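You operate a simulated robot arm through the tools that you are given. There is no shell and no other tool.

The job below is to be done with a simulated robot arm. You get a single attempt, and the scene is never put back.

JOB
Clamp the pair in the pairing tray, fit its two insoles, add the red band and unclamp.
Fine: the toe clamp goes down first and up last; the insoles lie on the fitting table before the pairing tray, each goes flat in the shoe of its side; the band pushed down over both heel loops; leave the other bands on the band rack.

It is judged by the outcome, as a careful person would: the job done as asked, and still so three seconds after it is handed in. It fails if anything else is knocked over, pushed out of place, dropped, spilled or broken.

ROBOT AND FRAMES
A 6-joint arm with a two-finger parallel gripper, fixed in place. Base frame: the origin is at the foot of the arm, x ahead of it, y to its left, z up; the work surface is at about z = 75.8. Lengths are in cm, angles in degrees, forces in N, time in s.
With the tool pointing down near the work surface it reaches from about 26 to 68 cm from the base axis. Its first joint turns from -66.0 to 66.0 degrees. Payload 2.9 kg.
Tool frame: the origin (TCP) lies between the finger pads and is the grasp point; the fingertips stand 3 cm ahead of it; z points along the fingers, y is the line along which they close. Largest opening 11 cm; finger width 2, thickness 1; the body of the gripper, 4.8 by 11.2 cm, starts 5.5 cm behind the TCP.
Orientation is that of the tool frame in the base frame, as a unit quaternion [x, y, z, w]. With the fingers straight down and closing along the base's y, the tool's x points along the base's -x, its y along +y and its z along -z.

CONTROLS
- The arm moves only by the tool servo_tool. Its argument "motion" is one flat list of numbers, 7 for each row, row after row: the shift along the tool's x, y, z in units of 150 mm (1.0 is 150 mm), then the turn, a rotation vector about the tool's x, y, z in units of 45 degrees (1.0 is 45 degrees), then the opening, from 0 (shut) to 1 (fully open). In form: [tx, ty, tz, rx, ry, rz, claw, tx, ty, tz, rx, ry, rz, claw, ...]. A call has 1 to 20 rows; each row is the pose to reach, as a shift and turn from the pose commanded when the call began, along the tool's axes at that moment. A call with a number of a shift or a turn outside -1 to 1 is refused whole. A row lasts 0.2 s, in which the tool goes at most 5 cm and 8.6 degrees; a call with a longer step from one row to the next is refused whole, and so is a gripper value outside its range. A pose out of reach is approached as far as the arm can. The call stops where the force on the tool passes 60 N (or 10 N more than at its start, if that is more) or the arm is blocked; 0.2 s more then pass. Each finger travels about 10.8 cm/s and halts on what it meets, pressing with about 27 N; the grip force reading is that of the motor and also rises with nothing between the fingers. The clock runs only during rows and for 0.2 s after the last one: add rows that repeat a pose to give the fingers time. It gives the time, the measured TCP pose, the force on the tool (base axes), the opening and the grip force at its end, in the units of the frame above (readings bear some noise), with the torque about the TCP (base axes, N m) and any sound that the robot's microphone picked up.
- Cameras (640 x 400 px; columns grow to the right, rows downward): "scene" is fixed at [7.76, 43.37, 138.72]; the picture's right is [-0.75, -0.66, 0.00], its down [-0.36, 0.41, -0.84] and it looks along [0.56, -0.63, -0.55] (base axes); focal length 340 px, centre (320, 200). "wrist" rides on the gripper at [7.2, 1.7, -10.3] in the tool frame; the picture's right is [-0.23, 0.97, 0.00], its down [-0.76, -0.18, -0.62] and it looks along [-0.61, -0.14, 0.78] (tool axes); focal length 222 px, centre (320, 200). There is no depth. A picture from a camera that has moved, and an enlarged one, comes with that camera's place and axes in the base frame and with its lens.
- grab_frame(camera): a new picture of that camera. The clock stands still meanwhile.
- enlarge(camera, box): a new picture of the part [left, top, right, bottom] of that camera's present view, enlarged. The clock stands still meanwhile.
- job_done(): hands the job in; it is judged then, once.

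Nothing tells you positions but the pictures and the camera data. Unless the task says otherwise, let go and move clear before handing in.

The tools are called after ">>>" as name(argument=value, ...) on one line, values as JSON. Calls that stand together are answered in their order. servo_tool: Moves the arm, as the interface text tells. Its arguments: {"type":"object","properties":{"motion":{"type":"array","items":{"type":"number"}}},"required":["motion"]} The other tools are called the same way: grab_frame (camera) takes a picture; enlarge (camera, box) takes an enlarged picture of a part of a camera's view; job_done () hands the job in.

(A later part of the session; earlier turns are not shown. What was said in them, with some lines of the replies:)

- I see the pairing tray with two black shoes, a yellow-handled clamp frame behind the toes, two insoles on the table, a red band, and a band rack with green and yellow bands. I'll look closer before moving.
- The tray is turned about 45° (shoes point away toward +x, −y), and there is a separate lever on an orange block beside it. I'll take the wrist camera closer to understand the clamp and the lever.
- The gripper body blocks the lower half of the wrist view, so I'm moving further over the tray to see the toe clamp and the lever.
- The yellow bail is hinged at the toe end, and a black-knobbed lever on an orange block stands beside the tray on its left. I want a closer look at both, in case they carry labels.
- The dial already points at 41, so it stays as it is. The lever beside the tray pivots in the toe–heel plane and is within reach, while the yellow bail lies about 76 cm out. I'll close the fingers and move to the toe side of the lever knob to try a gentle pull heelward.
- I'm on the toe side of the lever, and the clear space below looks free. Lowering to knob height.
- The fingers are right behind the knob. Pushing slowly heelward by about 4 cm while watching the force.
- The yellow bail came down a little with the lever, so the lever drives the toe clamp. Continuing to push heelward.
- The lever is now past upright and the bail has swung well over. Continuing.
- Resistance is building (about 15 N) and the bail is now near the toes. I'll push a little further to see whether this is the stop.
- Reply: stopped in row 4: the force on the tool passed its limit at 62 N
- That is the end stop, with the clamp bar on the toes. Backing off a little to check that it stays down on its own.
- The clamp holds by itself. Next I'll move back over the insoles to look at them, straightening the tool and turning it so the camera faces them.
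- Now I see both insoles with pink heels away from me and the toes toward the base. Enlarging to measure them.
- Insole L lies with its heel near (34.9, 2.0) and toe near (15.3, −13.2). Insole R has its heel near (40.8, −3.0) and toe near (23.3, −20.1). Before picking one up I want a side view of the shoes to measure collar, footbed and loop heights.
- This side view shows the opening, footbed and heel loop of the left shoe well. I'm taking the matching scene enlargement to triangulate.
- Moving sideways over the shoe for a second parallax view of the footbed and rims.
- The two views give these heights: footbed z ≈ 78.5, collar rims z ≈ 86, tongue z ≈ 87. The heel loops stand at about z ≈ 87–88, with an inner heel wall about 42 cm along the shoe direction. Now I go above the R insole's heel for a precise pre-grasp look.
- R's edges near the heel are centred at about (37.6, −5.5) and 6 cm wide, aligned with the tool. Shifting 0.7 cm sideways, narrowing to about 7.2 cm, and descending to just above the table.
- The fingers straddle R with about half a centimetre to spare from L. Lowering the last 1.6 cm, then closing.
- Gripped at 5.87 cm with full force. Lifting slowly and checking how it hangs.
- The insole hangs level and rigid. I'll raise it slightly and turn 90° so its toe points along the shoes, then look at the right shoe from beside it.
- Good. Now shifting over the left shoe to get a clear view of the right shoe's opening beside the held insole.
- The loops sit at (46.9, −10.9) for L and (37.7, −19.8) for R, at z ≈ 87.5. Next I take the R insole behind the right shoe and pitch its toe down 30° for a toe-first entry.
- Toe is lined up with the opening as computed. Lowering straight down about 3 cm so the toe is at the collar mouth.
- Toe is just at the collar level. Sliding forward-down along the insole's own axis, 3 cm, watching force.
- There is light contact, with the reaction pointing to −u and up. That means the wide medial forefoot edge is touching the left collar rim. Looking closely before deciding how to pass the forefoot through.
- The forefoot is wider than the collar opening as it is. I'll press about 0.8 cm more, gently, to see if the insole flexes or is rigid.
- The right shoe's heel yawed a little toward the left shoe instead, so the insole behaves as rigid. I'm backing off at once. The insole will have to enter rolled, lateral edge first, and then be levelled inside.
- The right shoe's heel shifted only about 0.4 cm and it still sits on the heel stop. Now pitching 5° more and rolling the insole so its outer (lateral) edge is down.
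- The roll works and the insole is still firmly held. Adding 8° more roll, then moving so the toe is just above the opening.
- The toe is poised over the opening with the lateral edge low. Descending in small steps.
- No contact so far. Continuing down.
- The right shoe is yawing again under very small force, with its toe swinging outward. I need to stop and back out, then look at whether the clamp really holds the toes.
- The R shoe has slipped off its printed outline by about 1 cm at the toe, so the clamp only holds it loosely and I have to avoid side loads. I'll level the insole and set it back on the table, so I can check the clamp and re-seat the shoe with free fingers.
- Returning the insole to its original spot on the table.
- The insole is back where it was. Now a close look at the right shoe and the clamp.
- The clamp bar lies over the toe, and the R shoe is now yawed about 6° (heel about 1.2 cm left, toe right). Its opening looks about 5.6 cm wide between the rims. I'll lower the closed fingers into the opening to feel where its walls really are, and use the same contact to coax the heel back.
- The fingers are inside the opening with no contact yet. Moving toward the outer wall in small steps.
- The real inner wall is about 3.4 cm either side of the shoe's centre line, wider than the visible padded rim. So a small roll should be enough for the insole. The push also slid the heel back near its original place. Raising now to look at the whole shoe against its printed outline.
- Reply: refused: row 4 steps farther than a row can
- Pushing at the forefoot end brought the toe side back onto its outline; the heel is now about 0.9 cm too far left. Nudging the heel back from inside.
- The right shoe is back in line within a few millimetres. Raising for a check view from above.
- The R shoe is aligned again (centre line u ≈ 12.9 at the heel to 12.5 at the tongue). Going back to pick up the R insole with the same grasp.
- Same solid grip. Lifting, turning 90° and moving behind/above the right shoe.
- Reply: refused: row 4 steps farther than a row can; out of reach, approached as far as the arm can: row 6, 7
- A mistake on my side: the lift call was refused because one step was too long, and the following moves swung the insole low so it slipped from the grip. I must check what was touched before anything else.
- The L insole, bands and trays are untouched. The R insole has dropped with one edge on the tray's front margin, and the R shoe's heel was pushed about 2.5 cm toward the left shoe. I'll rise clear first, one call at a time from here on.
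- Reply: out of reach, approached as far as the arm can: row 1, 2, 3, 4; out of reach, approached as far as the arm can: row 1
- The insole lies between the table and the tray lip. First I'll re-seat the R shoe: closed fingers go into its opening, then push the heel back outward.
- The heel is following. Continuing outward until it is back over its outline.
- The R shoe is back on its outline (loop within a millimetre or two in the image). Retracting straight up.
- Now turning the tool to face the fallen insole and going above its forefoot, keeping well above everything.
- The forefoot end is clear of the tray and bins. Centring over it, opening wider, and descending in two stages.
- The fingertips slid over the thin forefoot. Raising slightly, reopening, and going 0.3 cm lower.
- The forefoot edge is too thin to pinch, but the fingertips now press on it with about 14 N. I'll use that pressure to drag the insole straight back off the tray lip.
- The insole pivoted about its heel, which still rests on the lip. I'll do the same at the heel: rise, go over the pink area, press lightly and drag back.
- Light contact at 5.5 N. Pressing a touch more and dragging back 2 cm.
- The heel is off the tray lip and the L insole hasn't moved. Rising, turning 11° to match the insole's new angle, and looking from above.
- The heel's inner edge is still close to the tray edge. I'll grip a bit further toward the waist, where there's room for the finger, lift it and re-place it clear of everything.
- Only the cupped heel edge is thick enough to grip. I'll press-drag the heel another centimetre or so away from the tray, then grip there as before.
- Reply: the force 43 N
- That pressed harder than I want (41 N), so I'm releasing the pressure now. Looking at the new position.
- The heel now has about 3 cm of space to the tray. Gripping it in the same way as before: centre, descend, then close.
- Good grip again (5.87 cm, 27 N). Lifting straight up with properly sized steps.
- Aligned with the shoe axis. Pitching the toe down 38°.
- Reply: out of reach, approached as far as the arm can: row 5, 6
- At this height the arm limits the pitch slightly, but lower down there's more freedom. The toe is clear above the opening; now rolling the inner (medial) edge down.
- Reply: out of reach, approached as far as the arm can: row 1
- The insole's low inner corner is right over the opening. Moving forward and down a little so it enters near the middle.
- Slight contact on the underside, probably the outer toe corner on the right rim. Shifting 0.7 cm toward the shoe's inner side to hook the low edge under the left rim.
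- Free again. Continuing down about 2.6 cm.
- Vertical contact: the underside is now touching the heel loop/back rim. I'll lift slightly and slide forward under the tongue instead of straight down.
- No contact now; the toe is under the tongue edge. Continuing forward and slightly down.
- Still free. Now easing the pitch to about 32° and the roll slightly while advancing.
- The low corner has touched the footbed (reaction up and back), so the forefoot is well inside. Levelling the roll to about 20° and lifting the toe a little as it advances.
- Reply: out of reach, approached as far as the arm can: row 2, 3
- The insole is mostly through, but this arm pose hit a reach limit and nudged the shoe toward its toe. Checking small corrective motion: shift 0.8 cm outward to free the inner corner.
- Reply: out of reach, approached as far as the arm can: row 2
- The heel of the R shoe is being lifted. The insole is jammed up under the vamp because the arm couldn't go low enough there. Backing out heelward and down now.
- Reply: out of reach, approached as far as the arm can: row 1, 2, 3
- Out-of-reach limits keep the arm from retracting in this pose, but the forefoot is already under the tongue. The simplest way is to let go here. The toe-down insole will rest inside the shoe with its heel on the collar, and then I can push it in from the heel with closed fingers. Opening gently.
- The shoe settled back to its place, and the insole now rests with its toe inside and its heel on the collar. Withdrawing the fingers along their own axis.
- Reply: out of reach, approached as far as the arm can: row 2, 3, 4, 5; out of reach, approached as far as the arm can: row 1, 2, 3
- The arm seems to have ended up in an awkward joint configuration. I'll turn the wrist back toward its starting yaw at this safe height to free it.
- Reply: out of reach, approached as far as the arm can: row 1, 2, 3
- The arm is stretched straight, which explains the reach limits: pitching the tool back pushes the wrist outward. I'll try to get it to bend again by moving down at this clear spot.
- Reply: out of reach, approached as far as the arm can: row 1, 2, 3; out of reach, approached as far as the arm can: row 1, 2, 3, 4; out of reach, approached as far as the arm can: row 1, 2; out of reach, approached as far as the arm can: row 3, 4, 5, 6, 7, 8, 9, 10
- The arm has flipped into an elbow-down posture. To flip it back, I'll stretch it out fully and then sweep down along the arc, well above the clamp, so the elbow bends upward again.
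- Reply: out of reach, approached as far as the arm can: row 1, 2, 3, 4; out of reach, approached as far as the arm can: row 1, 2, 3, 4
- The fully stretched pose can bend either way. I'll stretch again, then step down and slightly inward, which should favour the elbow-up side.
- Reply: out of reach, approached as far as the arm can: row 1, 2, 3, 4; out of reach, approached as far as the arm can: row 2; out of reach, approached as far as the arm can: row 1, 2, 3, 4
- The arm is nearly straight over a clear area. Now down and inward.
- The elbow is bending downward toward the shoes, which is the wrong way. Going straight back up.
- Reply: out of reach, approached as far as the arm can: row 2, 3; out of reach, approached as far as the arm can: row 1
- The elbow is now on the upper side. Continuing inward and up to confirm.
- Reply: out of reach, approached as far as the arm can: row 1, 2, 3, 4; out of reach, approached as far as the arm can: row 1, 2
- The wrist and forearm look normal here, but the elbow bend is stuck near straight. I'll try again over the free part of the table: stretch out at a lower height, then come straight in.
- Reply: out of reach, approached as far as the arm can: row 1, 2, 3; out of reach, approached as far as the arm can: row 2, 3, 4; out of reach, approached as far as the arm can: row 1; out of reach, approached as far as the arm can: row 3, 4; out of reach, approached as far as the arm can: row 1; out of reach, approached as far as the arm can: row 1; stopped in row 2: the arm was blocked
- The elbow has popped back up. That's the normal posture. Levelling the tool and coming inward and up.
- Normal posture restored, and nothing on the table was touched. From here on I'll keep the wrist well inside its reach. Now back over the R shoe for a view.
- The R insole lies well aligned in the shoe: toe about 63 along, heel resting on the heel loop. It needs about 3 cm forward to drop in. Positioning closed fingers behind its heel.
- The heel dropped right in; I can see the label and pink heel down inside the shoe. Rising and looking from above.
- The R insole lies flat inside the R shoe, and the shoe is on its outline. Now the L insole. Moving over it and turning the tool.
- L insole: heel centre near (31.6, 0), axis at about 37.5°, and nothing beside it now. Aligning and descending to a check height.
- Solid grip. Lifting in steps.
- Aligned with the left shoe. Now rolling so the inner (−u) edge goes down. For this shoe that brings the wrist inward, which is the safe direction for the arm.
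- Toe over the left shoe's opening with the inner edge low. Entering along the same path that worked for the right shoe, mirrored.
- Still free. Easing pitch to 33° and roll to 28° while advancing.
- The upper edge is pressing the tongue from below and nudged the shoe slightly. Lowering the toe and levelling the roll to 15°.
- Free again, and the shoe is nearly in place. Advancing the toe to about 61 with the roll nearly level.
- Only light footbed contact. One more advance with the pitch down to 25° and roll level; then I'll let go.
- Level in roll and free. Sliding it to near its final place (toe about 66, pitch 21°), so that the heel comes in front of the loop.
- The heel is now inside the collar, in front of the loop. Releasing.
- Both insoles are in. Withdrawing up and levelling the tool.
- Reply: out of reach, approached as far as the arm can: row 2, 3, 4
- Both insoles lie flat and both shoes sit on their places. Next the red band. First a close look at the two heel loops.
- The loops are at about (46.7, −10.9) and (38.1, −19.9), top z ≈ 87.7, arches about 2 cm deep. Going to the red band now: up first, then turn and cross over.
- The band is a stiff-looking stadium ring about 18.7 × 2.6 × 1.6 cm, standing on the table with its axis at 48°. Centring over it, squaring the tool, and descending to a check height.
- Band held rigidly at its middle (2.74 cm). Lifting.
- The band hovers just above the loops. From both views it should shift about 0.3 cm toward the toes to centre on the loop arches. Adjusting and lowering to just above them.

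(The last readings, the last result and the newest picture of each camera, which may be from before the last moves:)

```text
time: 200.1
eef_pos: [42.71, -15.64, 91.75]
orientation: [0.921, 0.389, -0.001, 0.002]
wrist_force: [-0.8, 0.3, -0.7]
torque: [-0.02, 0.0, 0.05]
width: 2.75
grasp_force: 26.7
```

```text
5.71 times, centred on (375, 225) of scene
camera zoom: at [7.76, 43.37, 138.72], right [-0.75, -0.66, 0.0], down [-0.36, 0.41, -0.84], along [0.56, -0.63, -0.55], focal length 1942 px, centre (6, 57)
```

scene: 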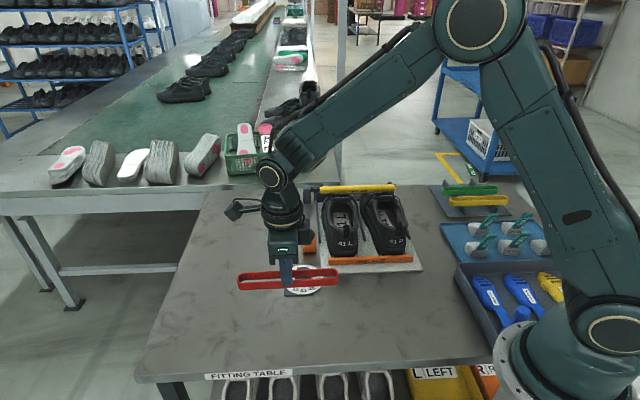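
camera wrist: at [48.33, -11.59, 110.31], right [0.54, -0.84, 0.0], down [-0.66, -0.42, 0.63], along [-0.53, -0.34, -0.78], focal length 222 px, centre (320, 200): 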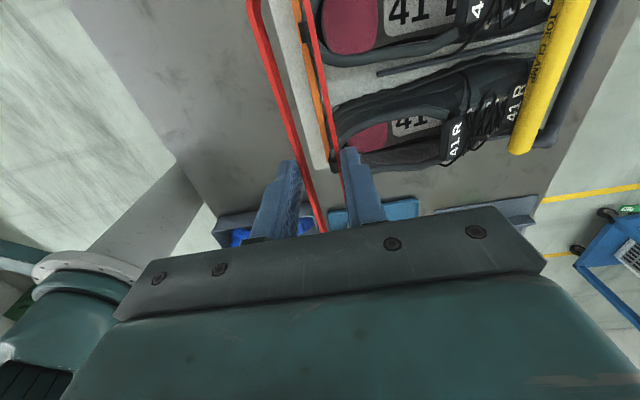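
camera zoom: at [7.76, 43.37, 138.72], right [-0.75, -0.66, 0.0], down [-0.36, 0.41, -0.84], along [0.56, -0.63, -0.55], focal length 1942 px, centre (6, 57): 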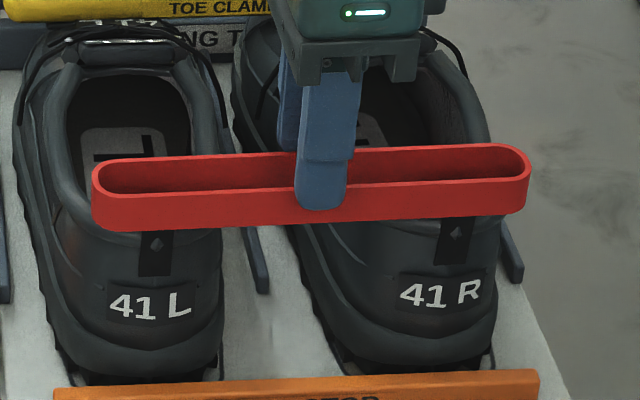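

>>> servo_tool(motion=[0, 0.011, 0.02, 0, 0, 0, 0.15, 0, 0.011, 0.05, 0, 0, 0, 0.15, 0, 0.011, 0.075, 0, 0, 0, 0.15])

>>> enlarge(camera="wrist", box=[180, 0, 420, 220])

>>> enlarge(camera="scene", box=[320, 190, 430, 260])

```text
time: 200.9
eef_pos: [42.84, -15.67, 90.57]
orientation: [0.921, 0.389, -0.002, 0.001]
wrist_force: [0.9, -1.0, -0.9]
torque: [0.03, 0.02, -0.01]
width: 2.76
grasp_force: 27.3
```

```text
1.82 times, centred on (300, 110) of wrist
camera zoom: at [48.99, -11.71, 100.78], right [0.54, -0.84, 0.0], down [-0.66, -0.42, 0.63], along [-0.53, -0.34, -0.78], focal length 404 px, centre (356, 364)
```

zoom: 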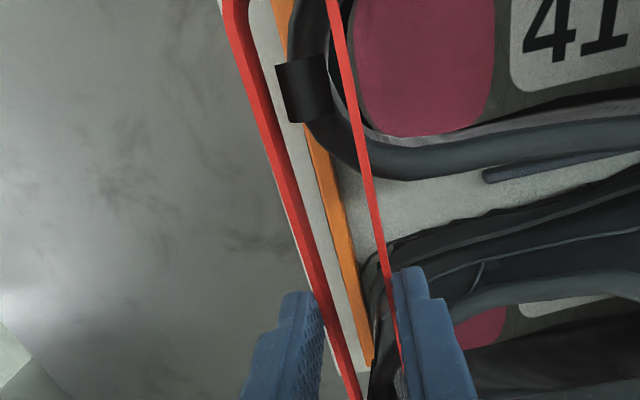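

```text
5.71 times, centred on (375, 225) of scene
camera zoom: at [7.76, 43.37, 138.72], right [-0.75, -0.66, 0.0], down [-0.36, 0.41, -0.84], along [0.56, -0.63, -0.55], focal length 1942 px, centre (6, 57)
```

zoom: 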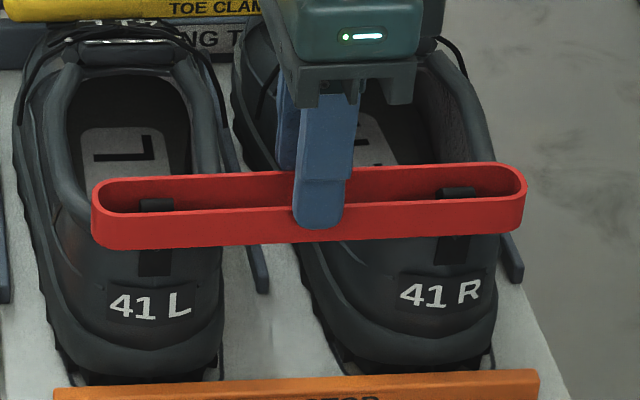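

Both loop tops now poke up inside the band with no contact. Lowering further in small steps.

>>> servo_tool(motion=[0, 0, 0.03, 0, 0, 0, 0.15, 0, 0, 0.06, 0, 0, 0, 0.15])

>>> enlarge(camera="scene", box=[320, 190, 430, 260])

>>> servo_tool(motion=[0, 0, 0.03, 0, 0, 0, 0.15, 0, 0, 0.05, 0, 0, 0, 0.15])

>>> enlarge(camera="scene", box=[320, 190, 430, 260])

```text
time: 201.5
eef_pos: [42.89, -15.56, 89.77]
orientation: [0.921, 0.389, -0.001, 0.001]
wrist_force: [-5.4, 4.0, 26.5]
torque: [-0.14, 0.16, -0.06]
width: 2.77
grasp_force: 27.1
```

```text
5.71 times, centred on (375, 225) of scene
camera zoom: at [7.71, 43.39, 138.72], right [-0.75, -0.66, 0.0], down [-0.36, 0.41, -0.84], along [0.56, -0.63, -0.55], focal length 1942 px, centre (6, 57)
```

zoom: 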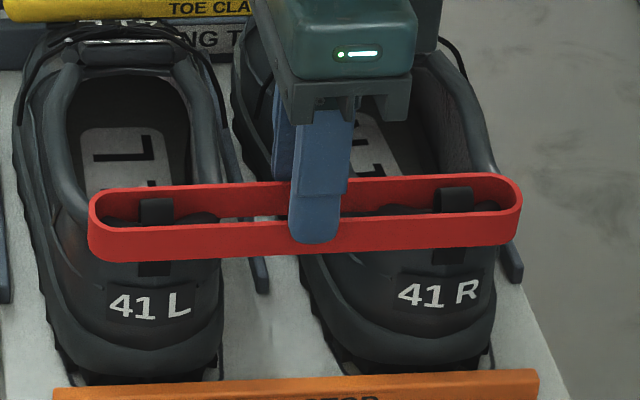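

```text
time: 202.1
eef_pos: [43.01, -15.63, 88.71]
orientation: [0.921, 0.389, 0.0, 0.0]
wrist_force: [4.6, 3.7, 4.9]
torque: [0.4, -0.51, -0.03]
width: 2.72
grasp_force: 27.0
```

```text
5.71 times, centred on (375, 225) of scene
camera zoom: at [7.76, 43.38, 138.72], right [-0.75, -0.66, 0.0], down [-0.36, 0.41, -0.84], along [0.56, -0.63, -0.55], focal length 1942 px, centre (6, 57)
```

zoom: 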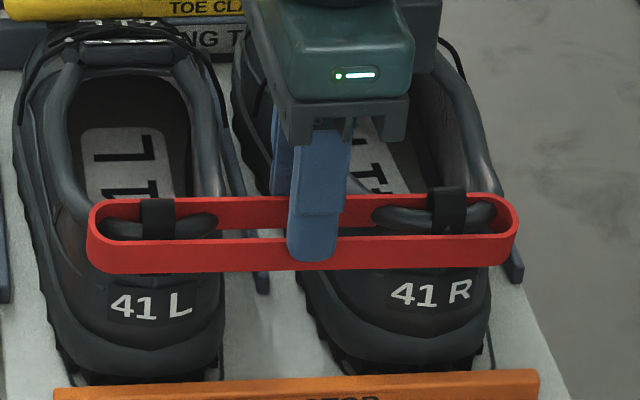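

The band has slipped down over both loops, which now stand well above it. Seating it slightly further with a gentle push.

>>> servo_tool(motion=[0, 0, 0.015, 0, 0, 0, 0.15, 0, 0, 0.03, 0, 0, 0, 0.15])

>>> enlarge(camera="scene", box=[320, 190, 430, 260])

>>> enlarge(camera="wrist", box=[180, 0, 420, 220])

```text
time: 202.7
eef_pos: [42.9, -15.76, 88.26]
orientation: [0.921, 0.389, -0.003, 0.0]
wrist_force: [3.3, -0.2, 0.8]
torque: [-0.01, -0.04, 0.22]
width: 2.73
grasp_force: 27.1
```

```text
5.71 times, centred on (375, 225) of scene
camera zoom: at [7.77, 43.37, 138.72], right [-0.75, -0.66, 0.0], down [-0.36, 0.41, -0.84], along [0.56, -0.63, -0.55], focal length 1942 px, centre (6, 57)
```

zoom: 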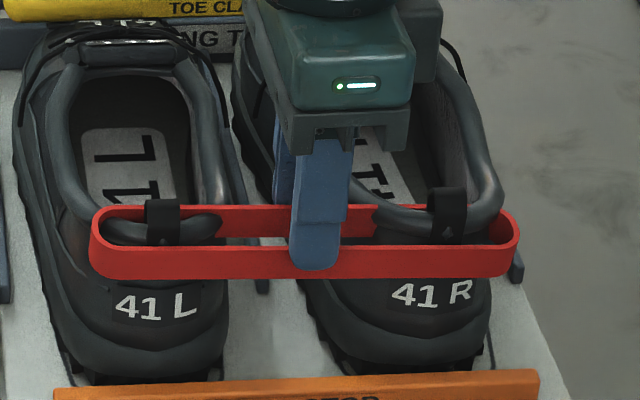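

```text
1.82 times, centred on (300, 110) of wrist
camera zoom: at [49.04, -11.76, 98.46], right [0.54, -0.84, 0.0], down [-0.66, -0.42, 0.63], along [-0.53, -0.34, -0.78], focal length 404 px, centre (356, 364)
```

zoom: 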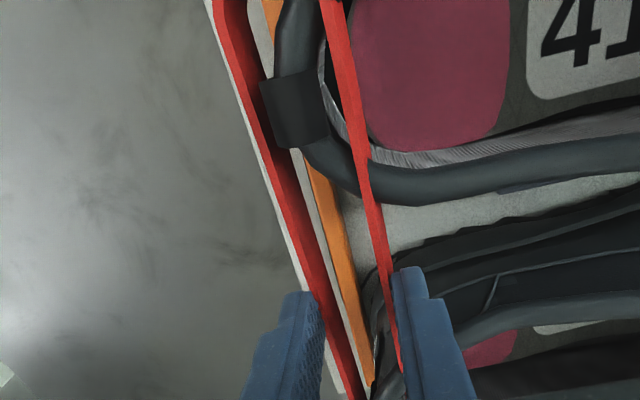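

Seated. Opening and retracting straight up.

>>> servo_tool(motion=[0, 0, 0, 0, 0, 0, 0.3, 0, 0, 0, 0, 0, 0, 0.36, 0, 0, 0, 0, 0, 0, 0.36])

>>> servo_tool(motion=[0, 0, -0.1, 0, 0, 0, 0.36, 0, 0, -0.3, 0, 0, 0, 0.36, 0, 0, -0.6, 0, 0, 0, 0.36, 0, 0, -0.9, 0, 0, 0, 0.36])

>>> enlarge(camera="scene", box=[310, 170, 430, 270])

>>> grab_frame(camera="wrist")

```text
time: 203.5
eef_pos: [42.92, -15.62, 88.27]
orientation: [0.921, 0.388, -0.001, 0.001]
wrist_force: [-0.3, 0.4, -0.7]
torque: [0.03, -0.02, 0.03]
width: 3.96
grasp_force: 0.1
```

```text
time: 204.5
eef_pos: [42.67, -15.51, 101.89]
orientation: [0.921, 0.389, -0.001, 0.001]
wrist_force: [-1.0, -0.1, 1.2]
torque: [0.02, -0.03, 0.0]
width: 3.94
grasp_force: 0.1
```

```text
4.00 times, centred on (370, 220) of scene
camera zoom: at [7.76, 43.37, 138.72], right [-0.75, -0.66, 0.0], down [-0.36, 0.41, -0.84], along [0.56, -0.63, -0.55], focal length 1359 px, centre (120, 120)
```

zoom: 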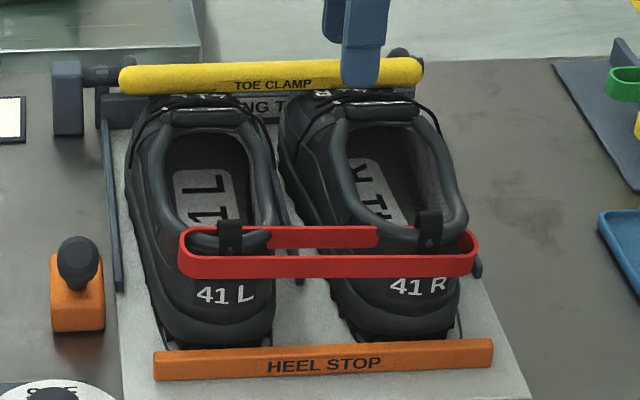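

```text
taken
camera wrist: at [48.85, -11.53, 112.13], right [0.54, -0.84, 0.0], down [-0.66, -0.42, 0.63], along [-0.53, -0.34, -0.78], focal length 222 px, centre (320, 200)
```

wrist: 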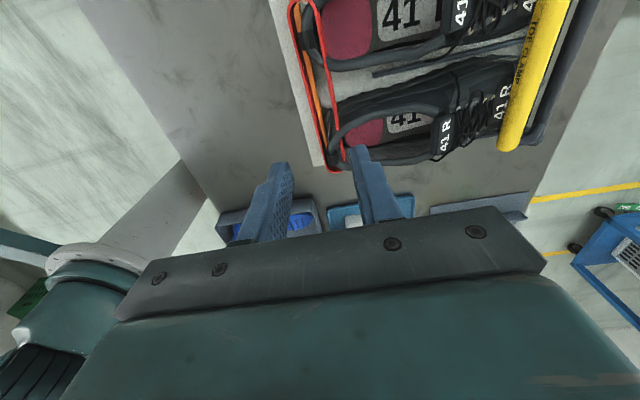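

The band sits around both heel loops and stays. Everything else is in place, so the last step is raising the toe clamp. Moving to the heel side of the lever with closed fingers.

>>> servo_tool(motion=[0.25, -0.01, 0, 0, 0, 0, 0.2, 0.5, -0.025, 0, 0, 0, 0, 0, 0.75, -0.04, 0, 0, 0, 0, 0, 0.98, -0.05, 0, 0, 0, 0, 0])

>>> grab_frame(camera="wrist")

>>> enlarge(camera="scene", box=[270, 150, 430, 270])

```text
time: 205.5
eef_pos: [52.47, -4.57, 101.81]
orientation: [0.921, 0.389, -0.001, 0.0]
wrist_force: [0.3, 0.3, -0.2]
torque: [0.01, 0.01, -0.03]
width: 0.0
grasp_force: 27.1
```

```text
taken
camera wrist: at [58.7, -0.64, 112.04], right [0.54, -0.84, 0.0], down [-0.66, -0.42, 0.63], along [-0.53, -0.34, -0.78], focal length 222 px, centre (320, 200)
```

wrist: 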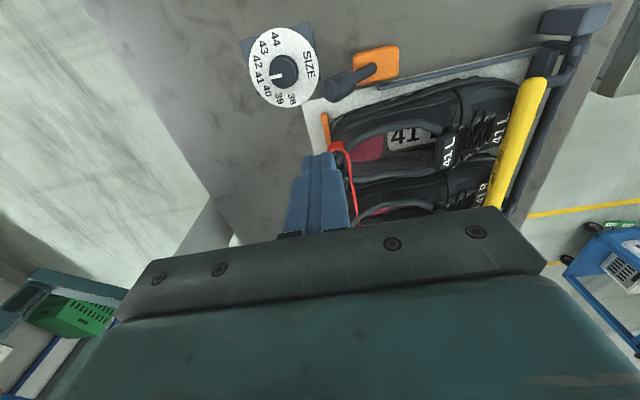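

```text
3.33 times, centred on (350, 210) of scene
camera zoom: at [7.76, 43.37, 138.72], right [-0.75, -0.66, 0.0], down [-0.36, 0.41, -0.84], along [0.56, -0.63, -0.55], focal length 1132 px, centre (220, 167)
```

zoom: 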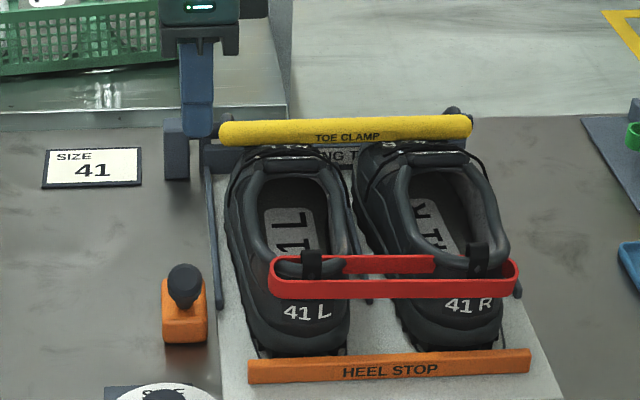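

>>> servo_tool(motion=[0.063, -0.1, 0, 0, 0, 0, 0, 0.063, -0.1, 0.25, 0, 0, 0, 0, 0.063, -0.1, 0.5, 0, 0, 0, 0, 0.063, -0.1, 0.75, 0, 0, 0, 0, 0.063, -0.1, 1.0, 0, 0, 0, 0])

>>> grab_frame(camera="wrist")

>>> enlarge(camera="scene", box=[270, 150, 430, 270])

```text
time: 206.7
eef_pos: [52.02, -2.77, 87.12]
orientation: [0.921, 0.389, -0.002, 0.001]
wrist_force: [-0.1, 0.9, 0.0]
torque: [-0.03, 0.01, 0.01]
width: 0.01
grasp_force: 27.0
```

```text
taken
camera wrist: at [58.18, 1.15, 97.24], right [0.54, -0.84, 0.0], down [-0.66, -0.42, 0.63], along [-0.53, -0.34, -0.78], focal length 222 px, centre (320, 200)
```

wrist: 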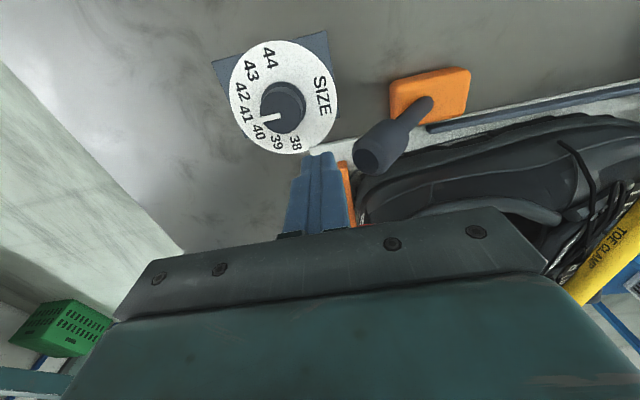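

```text
3.33 times, centred on (350, 210) of scene
camera zoom: at [7.76, 43.37, 138.72], right [-0.75, -0.66, 0.0], down [-0.36, 0.41, -0.84], along [0.56, -0.63, -0.55], focal length 1132 px, centre (220, 167)
```

zoom: 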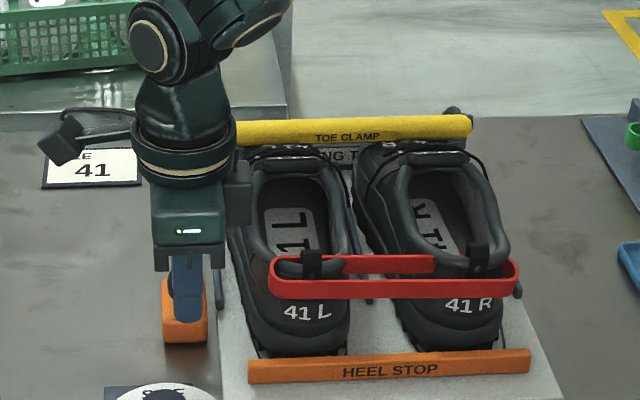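

The fingers are on the heel side of the knob. Lowering slightly and pushing toward the toe.

>>> servo_tool(motion=[0.015, 0, 0.06, 0, 0, 0, 0, 0.015, 0.06, 0.06, 0, 0, 0, 0, 0.015, 0.12, 0.06, 0, 0, 0, 0, 0.015, 0.18, 0.06, 0, 0, 0, 0, 0.015, 0.24, 0.06, 0, 0, 0, 0, 0.015, 0.3, 0.06, 0, 0, 0, 0])

>>> enlarge(camera="scene", box=[270, 150, 430, 270])

```text
time: 207.6
eef_pos: [53.38, -3.7, 86.27]
orientation: [0.919, 0.394, -0.009, -0.007]
wrist_force: [-12.0, 7.3, 9.4]
torque: [0.02, 0.19, -0.05]
width: 0.0
grasp_force: 27.3
stopped in row 4: the force on the tool passed its limit at 72 N (the readings are from after the stop); the commanded pose is now the measured one
```

```text
3.33 times, centred on (350, 210) of scene
camera zoom: at [7.72, 43.39, 138.72], right [-0.75, -0.66, 0.0], down [-0.36, 0.41, -0.84], along [0.56, -0.63, -0.55], focal length 1132 px, centre (220, 167)
```

zoom: 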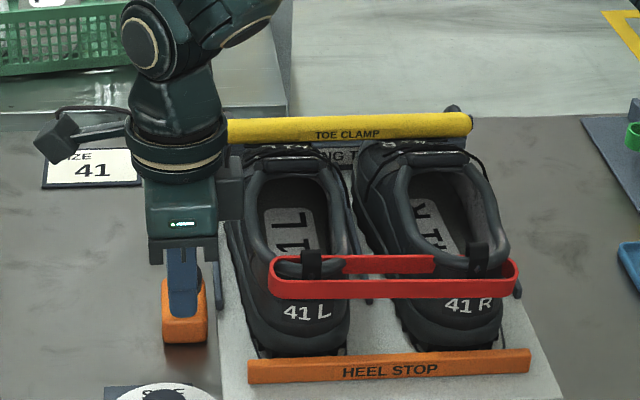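

The lever resisted sharply when hit at that speed. Backing off slightly and pushing more slowly to feel it.

>>> servo_tool(motion=[0, -0.03, 0, 0, 0, 0, 0, 0, -0.06, 0, 0, 0, 0, 0])

>>> enlarge(camera="wrist", box=[240, 40, 480, 220])

>>> enlarge(camera="scene", box=[290, 200, 350, 260])

```text
time: 208.2
eef_pos: [52.87, -3.22, 86.31]
orientation: [0.92, 0.393, -0.007, -0.005]
wrist_force: [-0.1, 0.2, -0.2]
torque: [-0.02, -0.03, -0.03]
width: 0.0
grasp_force: 27.2
```

```text
2.22 times, centred on (360, 130) of wrist
camera zoom: at [59.14, 0.77, 96.35], right [0.55, -0.84, -0.01], down [-0.64, -0.43, 0.63], along [-0.53, -0.34, -0.77], focal length 494 px, centre (231, 356)
```

zoom: 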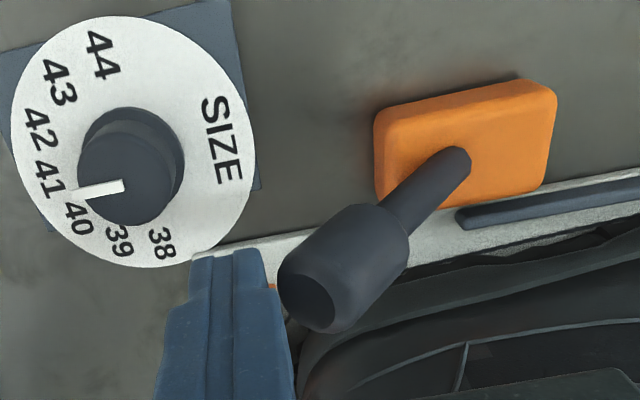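

```text
6.67 times, centred on (320, 230) of scene
camera zoom: at [7.76, 43.37, 138.72], right [-0.75, -0.66, 0.0], down [-0.36, 0.41, -0.84], along [0.56, -0.63, -0.55], focal length 2265 px, centre (320, 0)
```

zoom: 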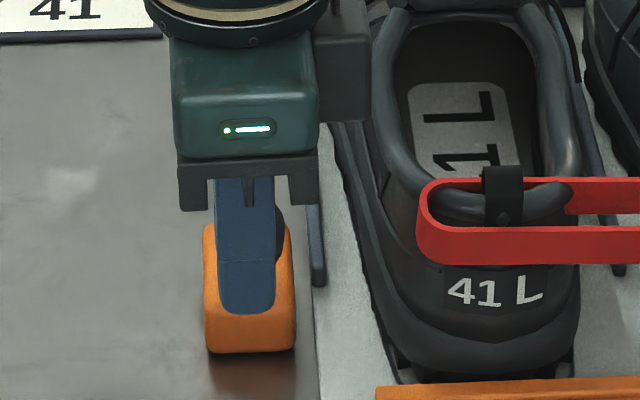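

The fingers are correctly aligned with the knob's end. I'll push slowly this time.

>>> servo_tool(motion=[0, 0.03, 0, 0, 0, 0, 0, 0, 0.05, 0, 0, 0, 0, 0, 0, 0.06, 0, 0, 0, 0, 0, 0, 0.07, 0, 0, 0, 0, 0, 0, 0.08, 0, 0, 0, 0, 0, 0, 0.09, 0, 0, 0, 0, 0, 0, 0.1, 0, 0, 0, 0, 0])

>>> enlarge(camera="scene", box=[270, 150, 430, 270])

```text
time: 209.6
eef_pos: [53.5, -3.78, 86.4]
orientation: [0.918, 0.397, -0.013, -0.01]
wrist_force: [-9.6, 5.5, 6.7]
torque: [0.08, 0.16, -0.05]
width: 0.0
grasp_force: 26.7
stopped in row 6: the force on the tool passed its limit at 62 N (the readings are from after the stop); the commanded pose is now the measured one
```

```text
3.33 times, centred on (350, 210) of scene
camera zoom: at [7.73, 43.38, 138.72], right [-0.75, -0.66, 0.0], down [-0.36, 0.41, -0.84], along [0.56, -0.63, -0.55], focal length 1132 px, centre (220, 167)
```

zoom: 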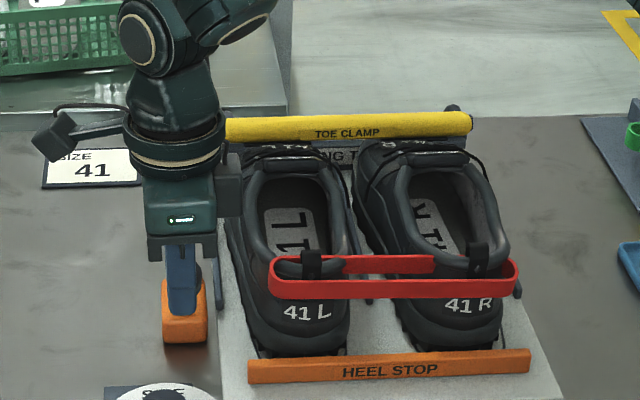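

The horizontal push mostly presses along the lever's axis. The knob must travel up as well as forward. I'll drop a little lower and push along the lever's arc (forward and upward).

>>> servo_tool(motion=[0, -0.03, 0, 0, 0, 0, 0, 0, -0.03, 0.04, 0, 0, 0, 0, 0, -0.03, 0.07, 0, 0, 0, 0])

>>> servo_tool(motion=[0, 0.03, 0, 0, 0, 0, 0, 0, 0.06, -0.02, 0, 0, 0, 0, 0, 0.095, -0.055, 0, 0, 0, 0, 0, 0.13, -0.09, 0, 0, 0, 0, 0, 0.165, -0.12, 0, 0, 0, 0, 0, 0.205, -0.15, 0, 0, 0, 0])

>>> enlarge(camera="scene", box=[270, 150, 430, 270])

```text
time: 210.4
eef_pos: [53.28, -3.41, 85.27]
orientation: [0.918, 0.396, -0.01, -0.009]
wrist_force: [-6.2, 8.5, 9.8]
torque: [0.0, 0.02, -0.02]
width: 0.02
grasp_force: 27.0
```

```text
time: 211.8
eef_pos: [55.59, -5.64, 87.36]
orientation: [0.919, 0.394, -0.011, -0.01]
wrist_force: [-1.7, 0.3, -1.4]
torque: [0.02, 0.04, -0.02]
width: 0.0
grasp_force: 26.9
```

```text
3.33 times, centred on (350, 210) of scene
camera zoom: at [7.76, 43.37, 138.72], right [-0.75, -0.66, 0.0], down [-0.36, 0.41, -0.84], along [0.56, -0.63, -0.55], focal length 1132 px, centre (220, 167)
```

zoom: 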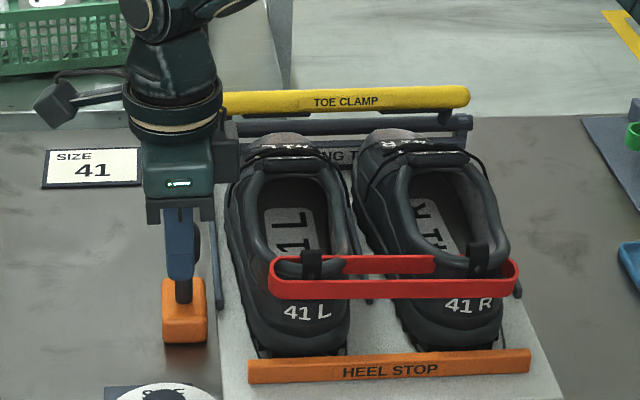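

That works; the clamp is lifting. Continuing along the arc.

>>> servo_tool(motion=[0, 0.06, -0.02, 0, 0, 0, 0, 0, 0.12, -0.035, 0, 0, 0, 0, 0, 0.18, -0.045, 0, 0, 0, 0, 0, 0.24, -0.05, 0, 0, 0, 0, 0, 0.3, -0.045, 0, 0, 0, 0, 0, 0.36, -0.03, 0, 0, 0, 0])

>>> enlarge(camera="scene", box=[270, 150, 430, 270])

```text
time: 213.2
eef_pos: [59.46, -9.37, 87.56]
orientation: [0.918, 0.396, -0.012, -0.01]
wrist_force: [0.1, -0.3, 0.3]
torque: [0.0, 0.0, -0.01]
width: 0.0
grasp_force: 26.5
```

```text
3.33 times, centred on (350, 210) of scene
camera zoom: at [7.76, 43.37, 138.72], right [-0.75, -0.66, 0.0], down [-0.36, 0.41, -0.84], along [0.56, -0.63, -0.55], focal length 1132 px, centre (220, 167)
```

zoom: 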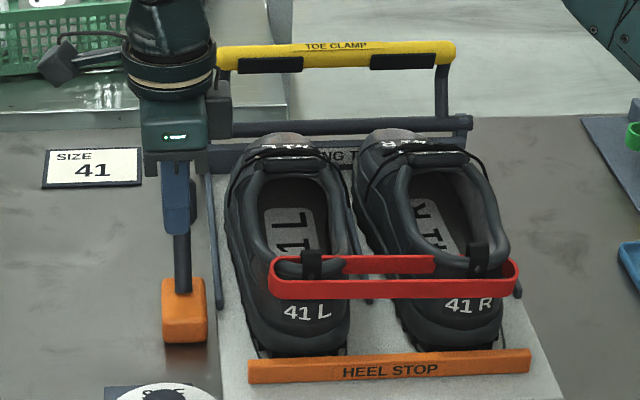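

The clamp bar is back at its raised position. Nudging a bit further to make sure the lever is fully over.

>>> servo_tool(motion=[0, 0.05, 0, 0, 0, 0, 0, 0, 0.1, 0.01, 0, 0, 0, 0, 0, 0.14, 0.02, 0, 0, 0, 0])

>>> enlarge(camera="scene", box=[270, 150, 430, 270])

>>> grab_frame(camera="wrist")

```text
time: 214.0
eef_pos: [60.96, -10.77, 87.44]
orientation: [0.918, 0.397, -0.011, -0.01]
wrist_force: [0.8, 0.4, -0.3]
torque: [-0.02, 0.01, -0.04]
width: 0.0
grasp_force: 27.4
```

```text
3.33 times, centred on (350, 210) of scene
camera zoom: at [7.76, 43.37, 138.72], right [-0.75, -0.66, 0.0], down [-0.36, 0.41, -0.84], along [0.56, -0.63, -0.55], focal length 1132 px, centre (220, 167)
```

zoom: 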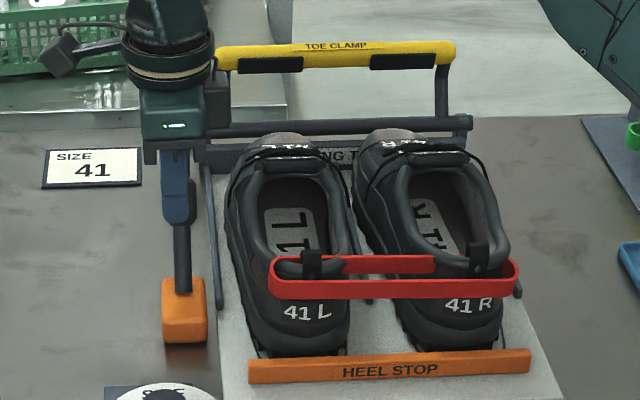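

```text
taken
camera wrist: at [67.27, -6.85, 97.51], right [0.55, -0.83, -0.02], down [-0.63, -0.44, 0.64], along [-0.54, -0.34, -0.77], focal length 222 px, centre (320, 200)
```

wrist: 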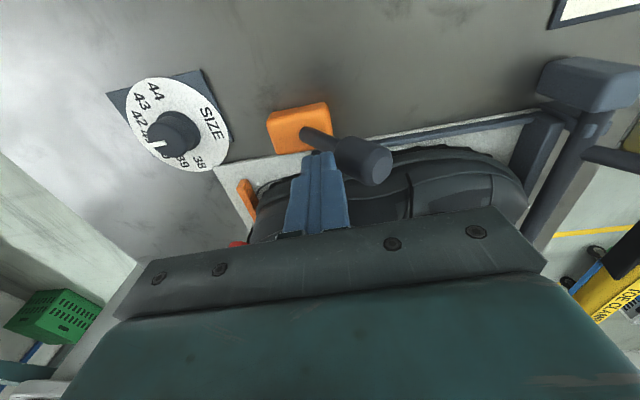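

The lever is fully over and the clamp is up. Retreating heelward and then up.

>>> servo_tool(motion=[0, -0.07, 0, 0, 0, 0, 0, 0, -0.14, 0, 0, 0, 0, 0, 0, -0.14, -0.25, 0, 0, 0, 0, 0, -0.14, -0.5, 0, 0, 0, 0, 0, -0.14, -0.8, 0, 0, 0, 0])

>>> enlarge(camera="scene", box=[270, 150, 430, 270])

>>> grab_frame(camera="wrist")

```text
time: 215.2
eef_pos: [59.79, -9.44, 99.54]
orientation: [0.918, 0.395, -0.012, -0.008]
wrist_force: [-0.5, -0.1, 0.6]
torque: [0.0, 0.0, -0.02]
width: 0.02
grasp_force: 27.5
```

```text
3.33 times, centred on (350, 210) of scene
camera zoom: at [7.76, 43.37, 138.72], right [-0.75, -0.66, 0.0], down [-0.36, 0.41, -0.84], along [0.56, -0.63, -0.55], focal length 1132 px, centre (220, 167)
```

zoom: 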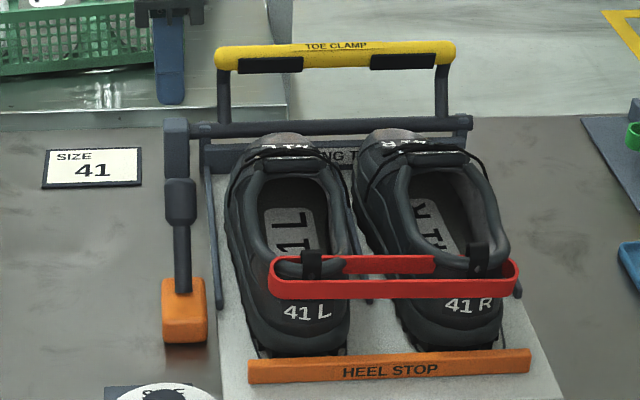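

```text
taken
camera wrist: at [66.13, -5.48, 109.58], right [0.55, -0.83, -0.02], down [-0.63, -0.44, 0.64], along [-0.54, -0.34, -0.77], focal length 222 px, centre (320, 200)
```

wrist: 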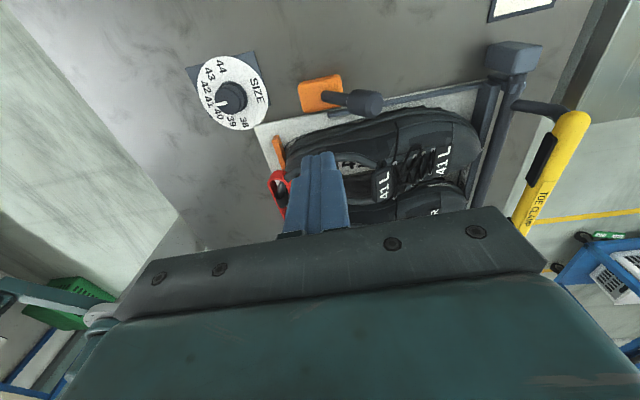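

The clamp is up, with lever and bar as at the start. Now a full check of the result from above and of the rest of the table.

>>> servo_tool(motion=[-0.25, 0.05, -0.15, 0, 0, 0, 0, -0.5, 0.1, -0.3, 0, 0, 0, 0, -0.75, 0.15, -0.45, 0, 0, 0, 0, -0.98, 0.2, -0.55, 0, 0, 0, 0])

>>> grab_frame(camera="wrist")

>>> enlarge(camera="wrist", box=[230, 0, 510, 180])

>>> grab_frame(camera="scene")

>>> enlarge(camera="scene", box=[320, 170, 420, 270])

>>> enlarge(camera="scene", box=[270, 255, 340, 305])

```text
time: 216.2
eef_pos: [51.99, -22.3, 107.8]
orientation: [0.918, 0.396, -0.011, -0.009]
wrist_force: [0.1, 0.3, -0.4]
torque: [0.01, 0.0, 0.02]
width: 0.03
grasp_force: 27.6
```

```text
taken
camera wrist: at [58.34, -18.28, 117.93], right [0.55, -0.83, -0.02], down [-0.63, -0.44, 0.64], along [-0.54, -0.34, -0.77], focal length 222 px, centre (320, 200)
```

wrist: 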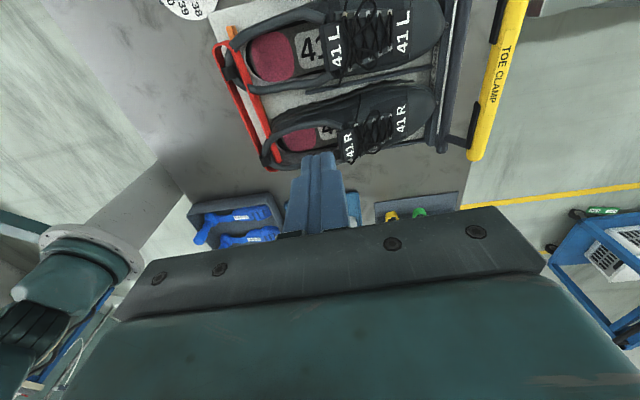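

```text
2.22 times, centred on (370, 90) of wrist
camera zoom: at [58.34, -18.28, 117.93], right [0.55, -0.83, -0.02], down [-0.63, -0.44, 0.64], along [-0.54, -0.34, -0.77], focal length 494 px, centre (209, 444)
```

zoom: 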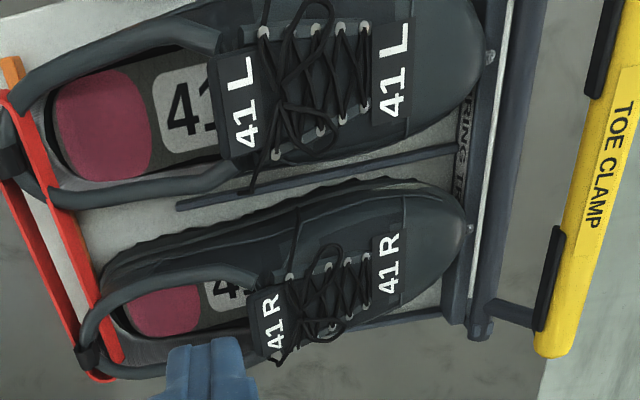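

```text
taken
```

scene: 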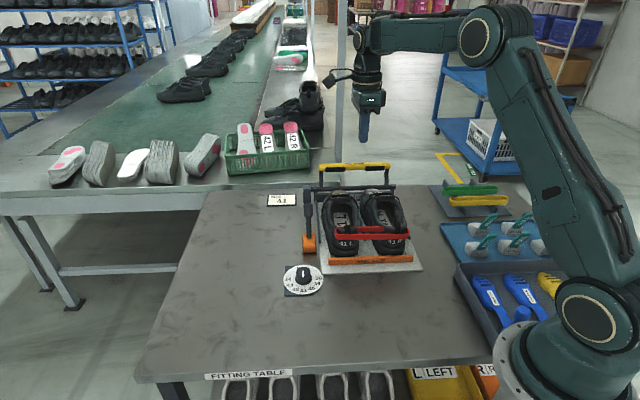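

```text
4.00 times, centred on (370, 220) of scene
camera zoom: at [7.76, 43.37, 138.72], right [-0.75, -0.66, 0.0], down [-0.36, 0.41, -0.84], along [0.56, -0.63, -0.55], focal length 1359 px, centre (120, 120)
```

zoom: 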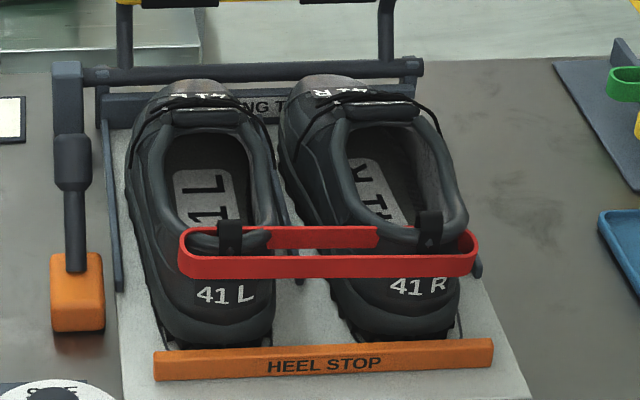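

```text
8.00 times, centred on (305, 280) of scene
camera zoom: at [7.76, 43.37, 138.72], right [-0.75, -0.66, 0.0], down [-0.36, 0.41, -0.84], along [0.56, -0.63, -0.55], focal length 2718 px, centre (440, -440)
```

zoom: 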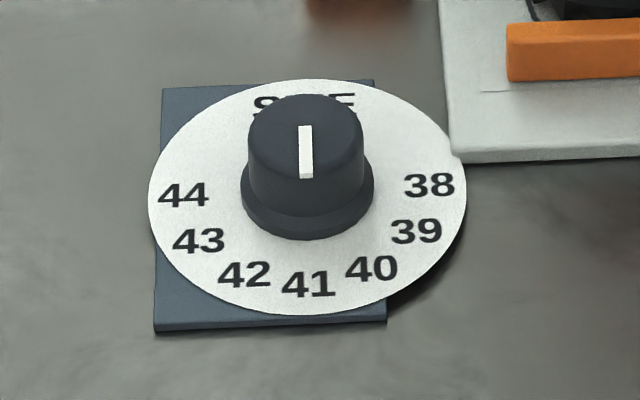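

Everything checks out:
- **Insoles:** both lie flat in the shoe of their side.
- **Band:** the red band sits down over both heel loops.
- **Clamp:** it is raised again, and the lever is back at its starting position.
- **Rest of the table:** the dial still reads 41, and the green and yellow bands and the other trays are untouched.

The arm is clear, so I'm handing in.

>>> job_done()

```text
The job is handed in.
```

The job is handed in. The pair was clamped, both insoles were fitted, the red band was pushed on, and the clamp was raised last.

- **Insoles:** the R and L insoles lie in the shoe of their side. Both look flat in the camera views, and I measured the L label at footbed height. I did not measure R.
- **Band:** the red band sits down over both heel loops, with the loops standing above it. It stayed put after I let go.
- **Clamp:** the bar is up and the lever is back where it started.
- **Left alone:** the size dial still reads 41. The green and yellow bands are still on the rack, and I saw nothing disturbed in the other trays.

**Mistakes on the way:**
- **Dropped insole:** I sent several moves at once and the lift was refused, so the R insole swung low and slipped out of the grip. It landed half on the tray lip, and I dragged it clear and picked it up again. During the dragging I pressed on it with 41 N once.
- **Shifted shoe:** the clamp held the shoes only loosely, so the R shoe was pushed off its outline several times, by up to about 3 cm at the heel. I pushed it back each time.

Both shoes now sit within about half a centimetre of where they started. The R heel is the one slightly off, toward the L shoe.
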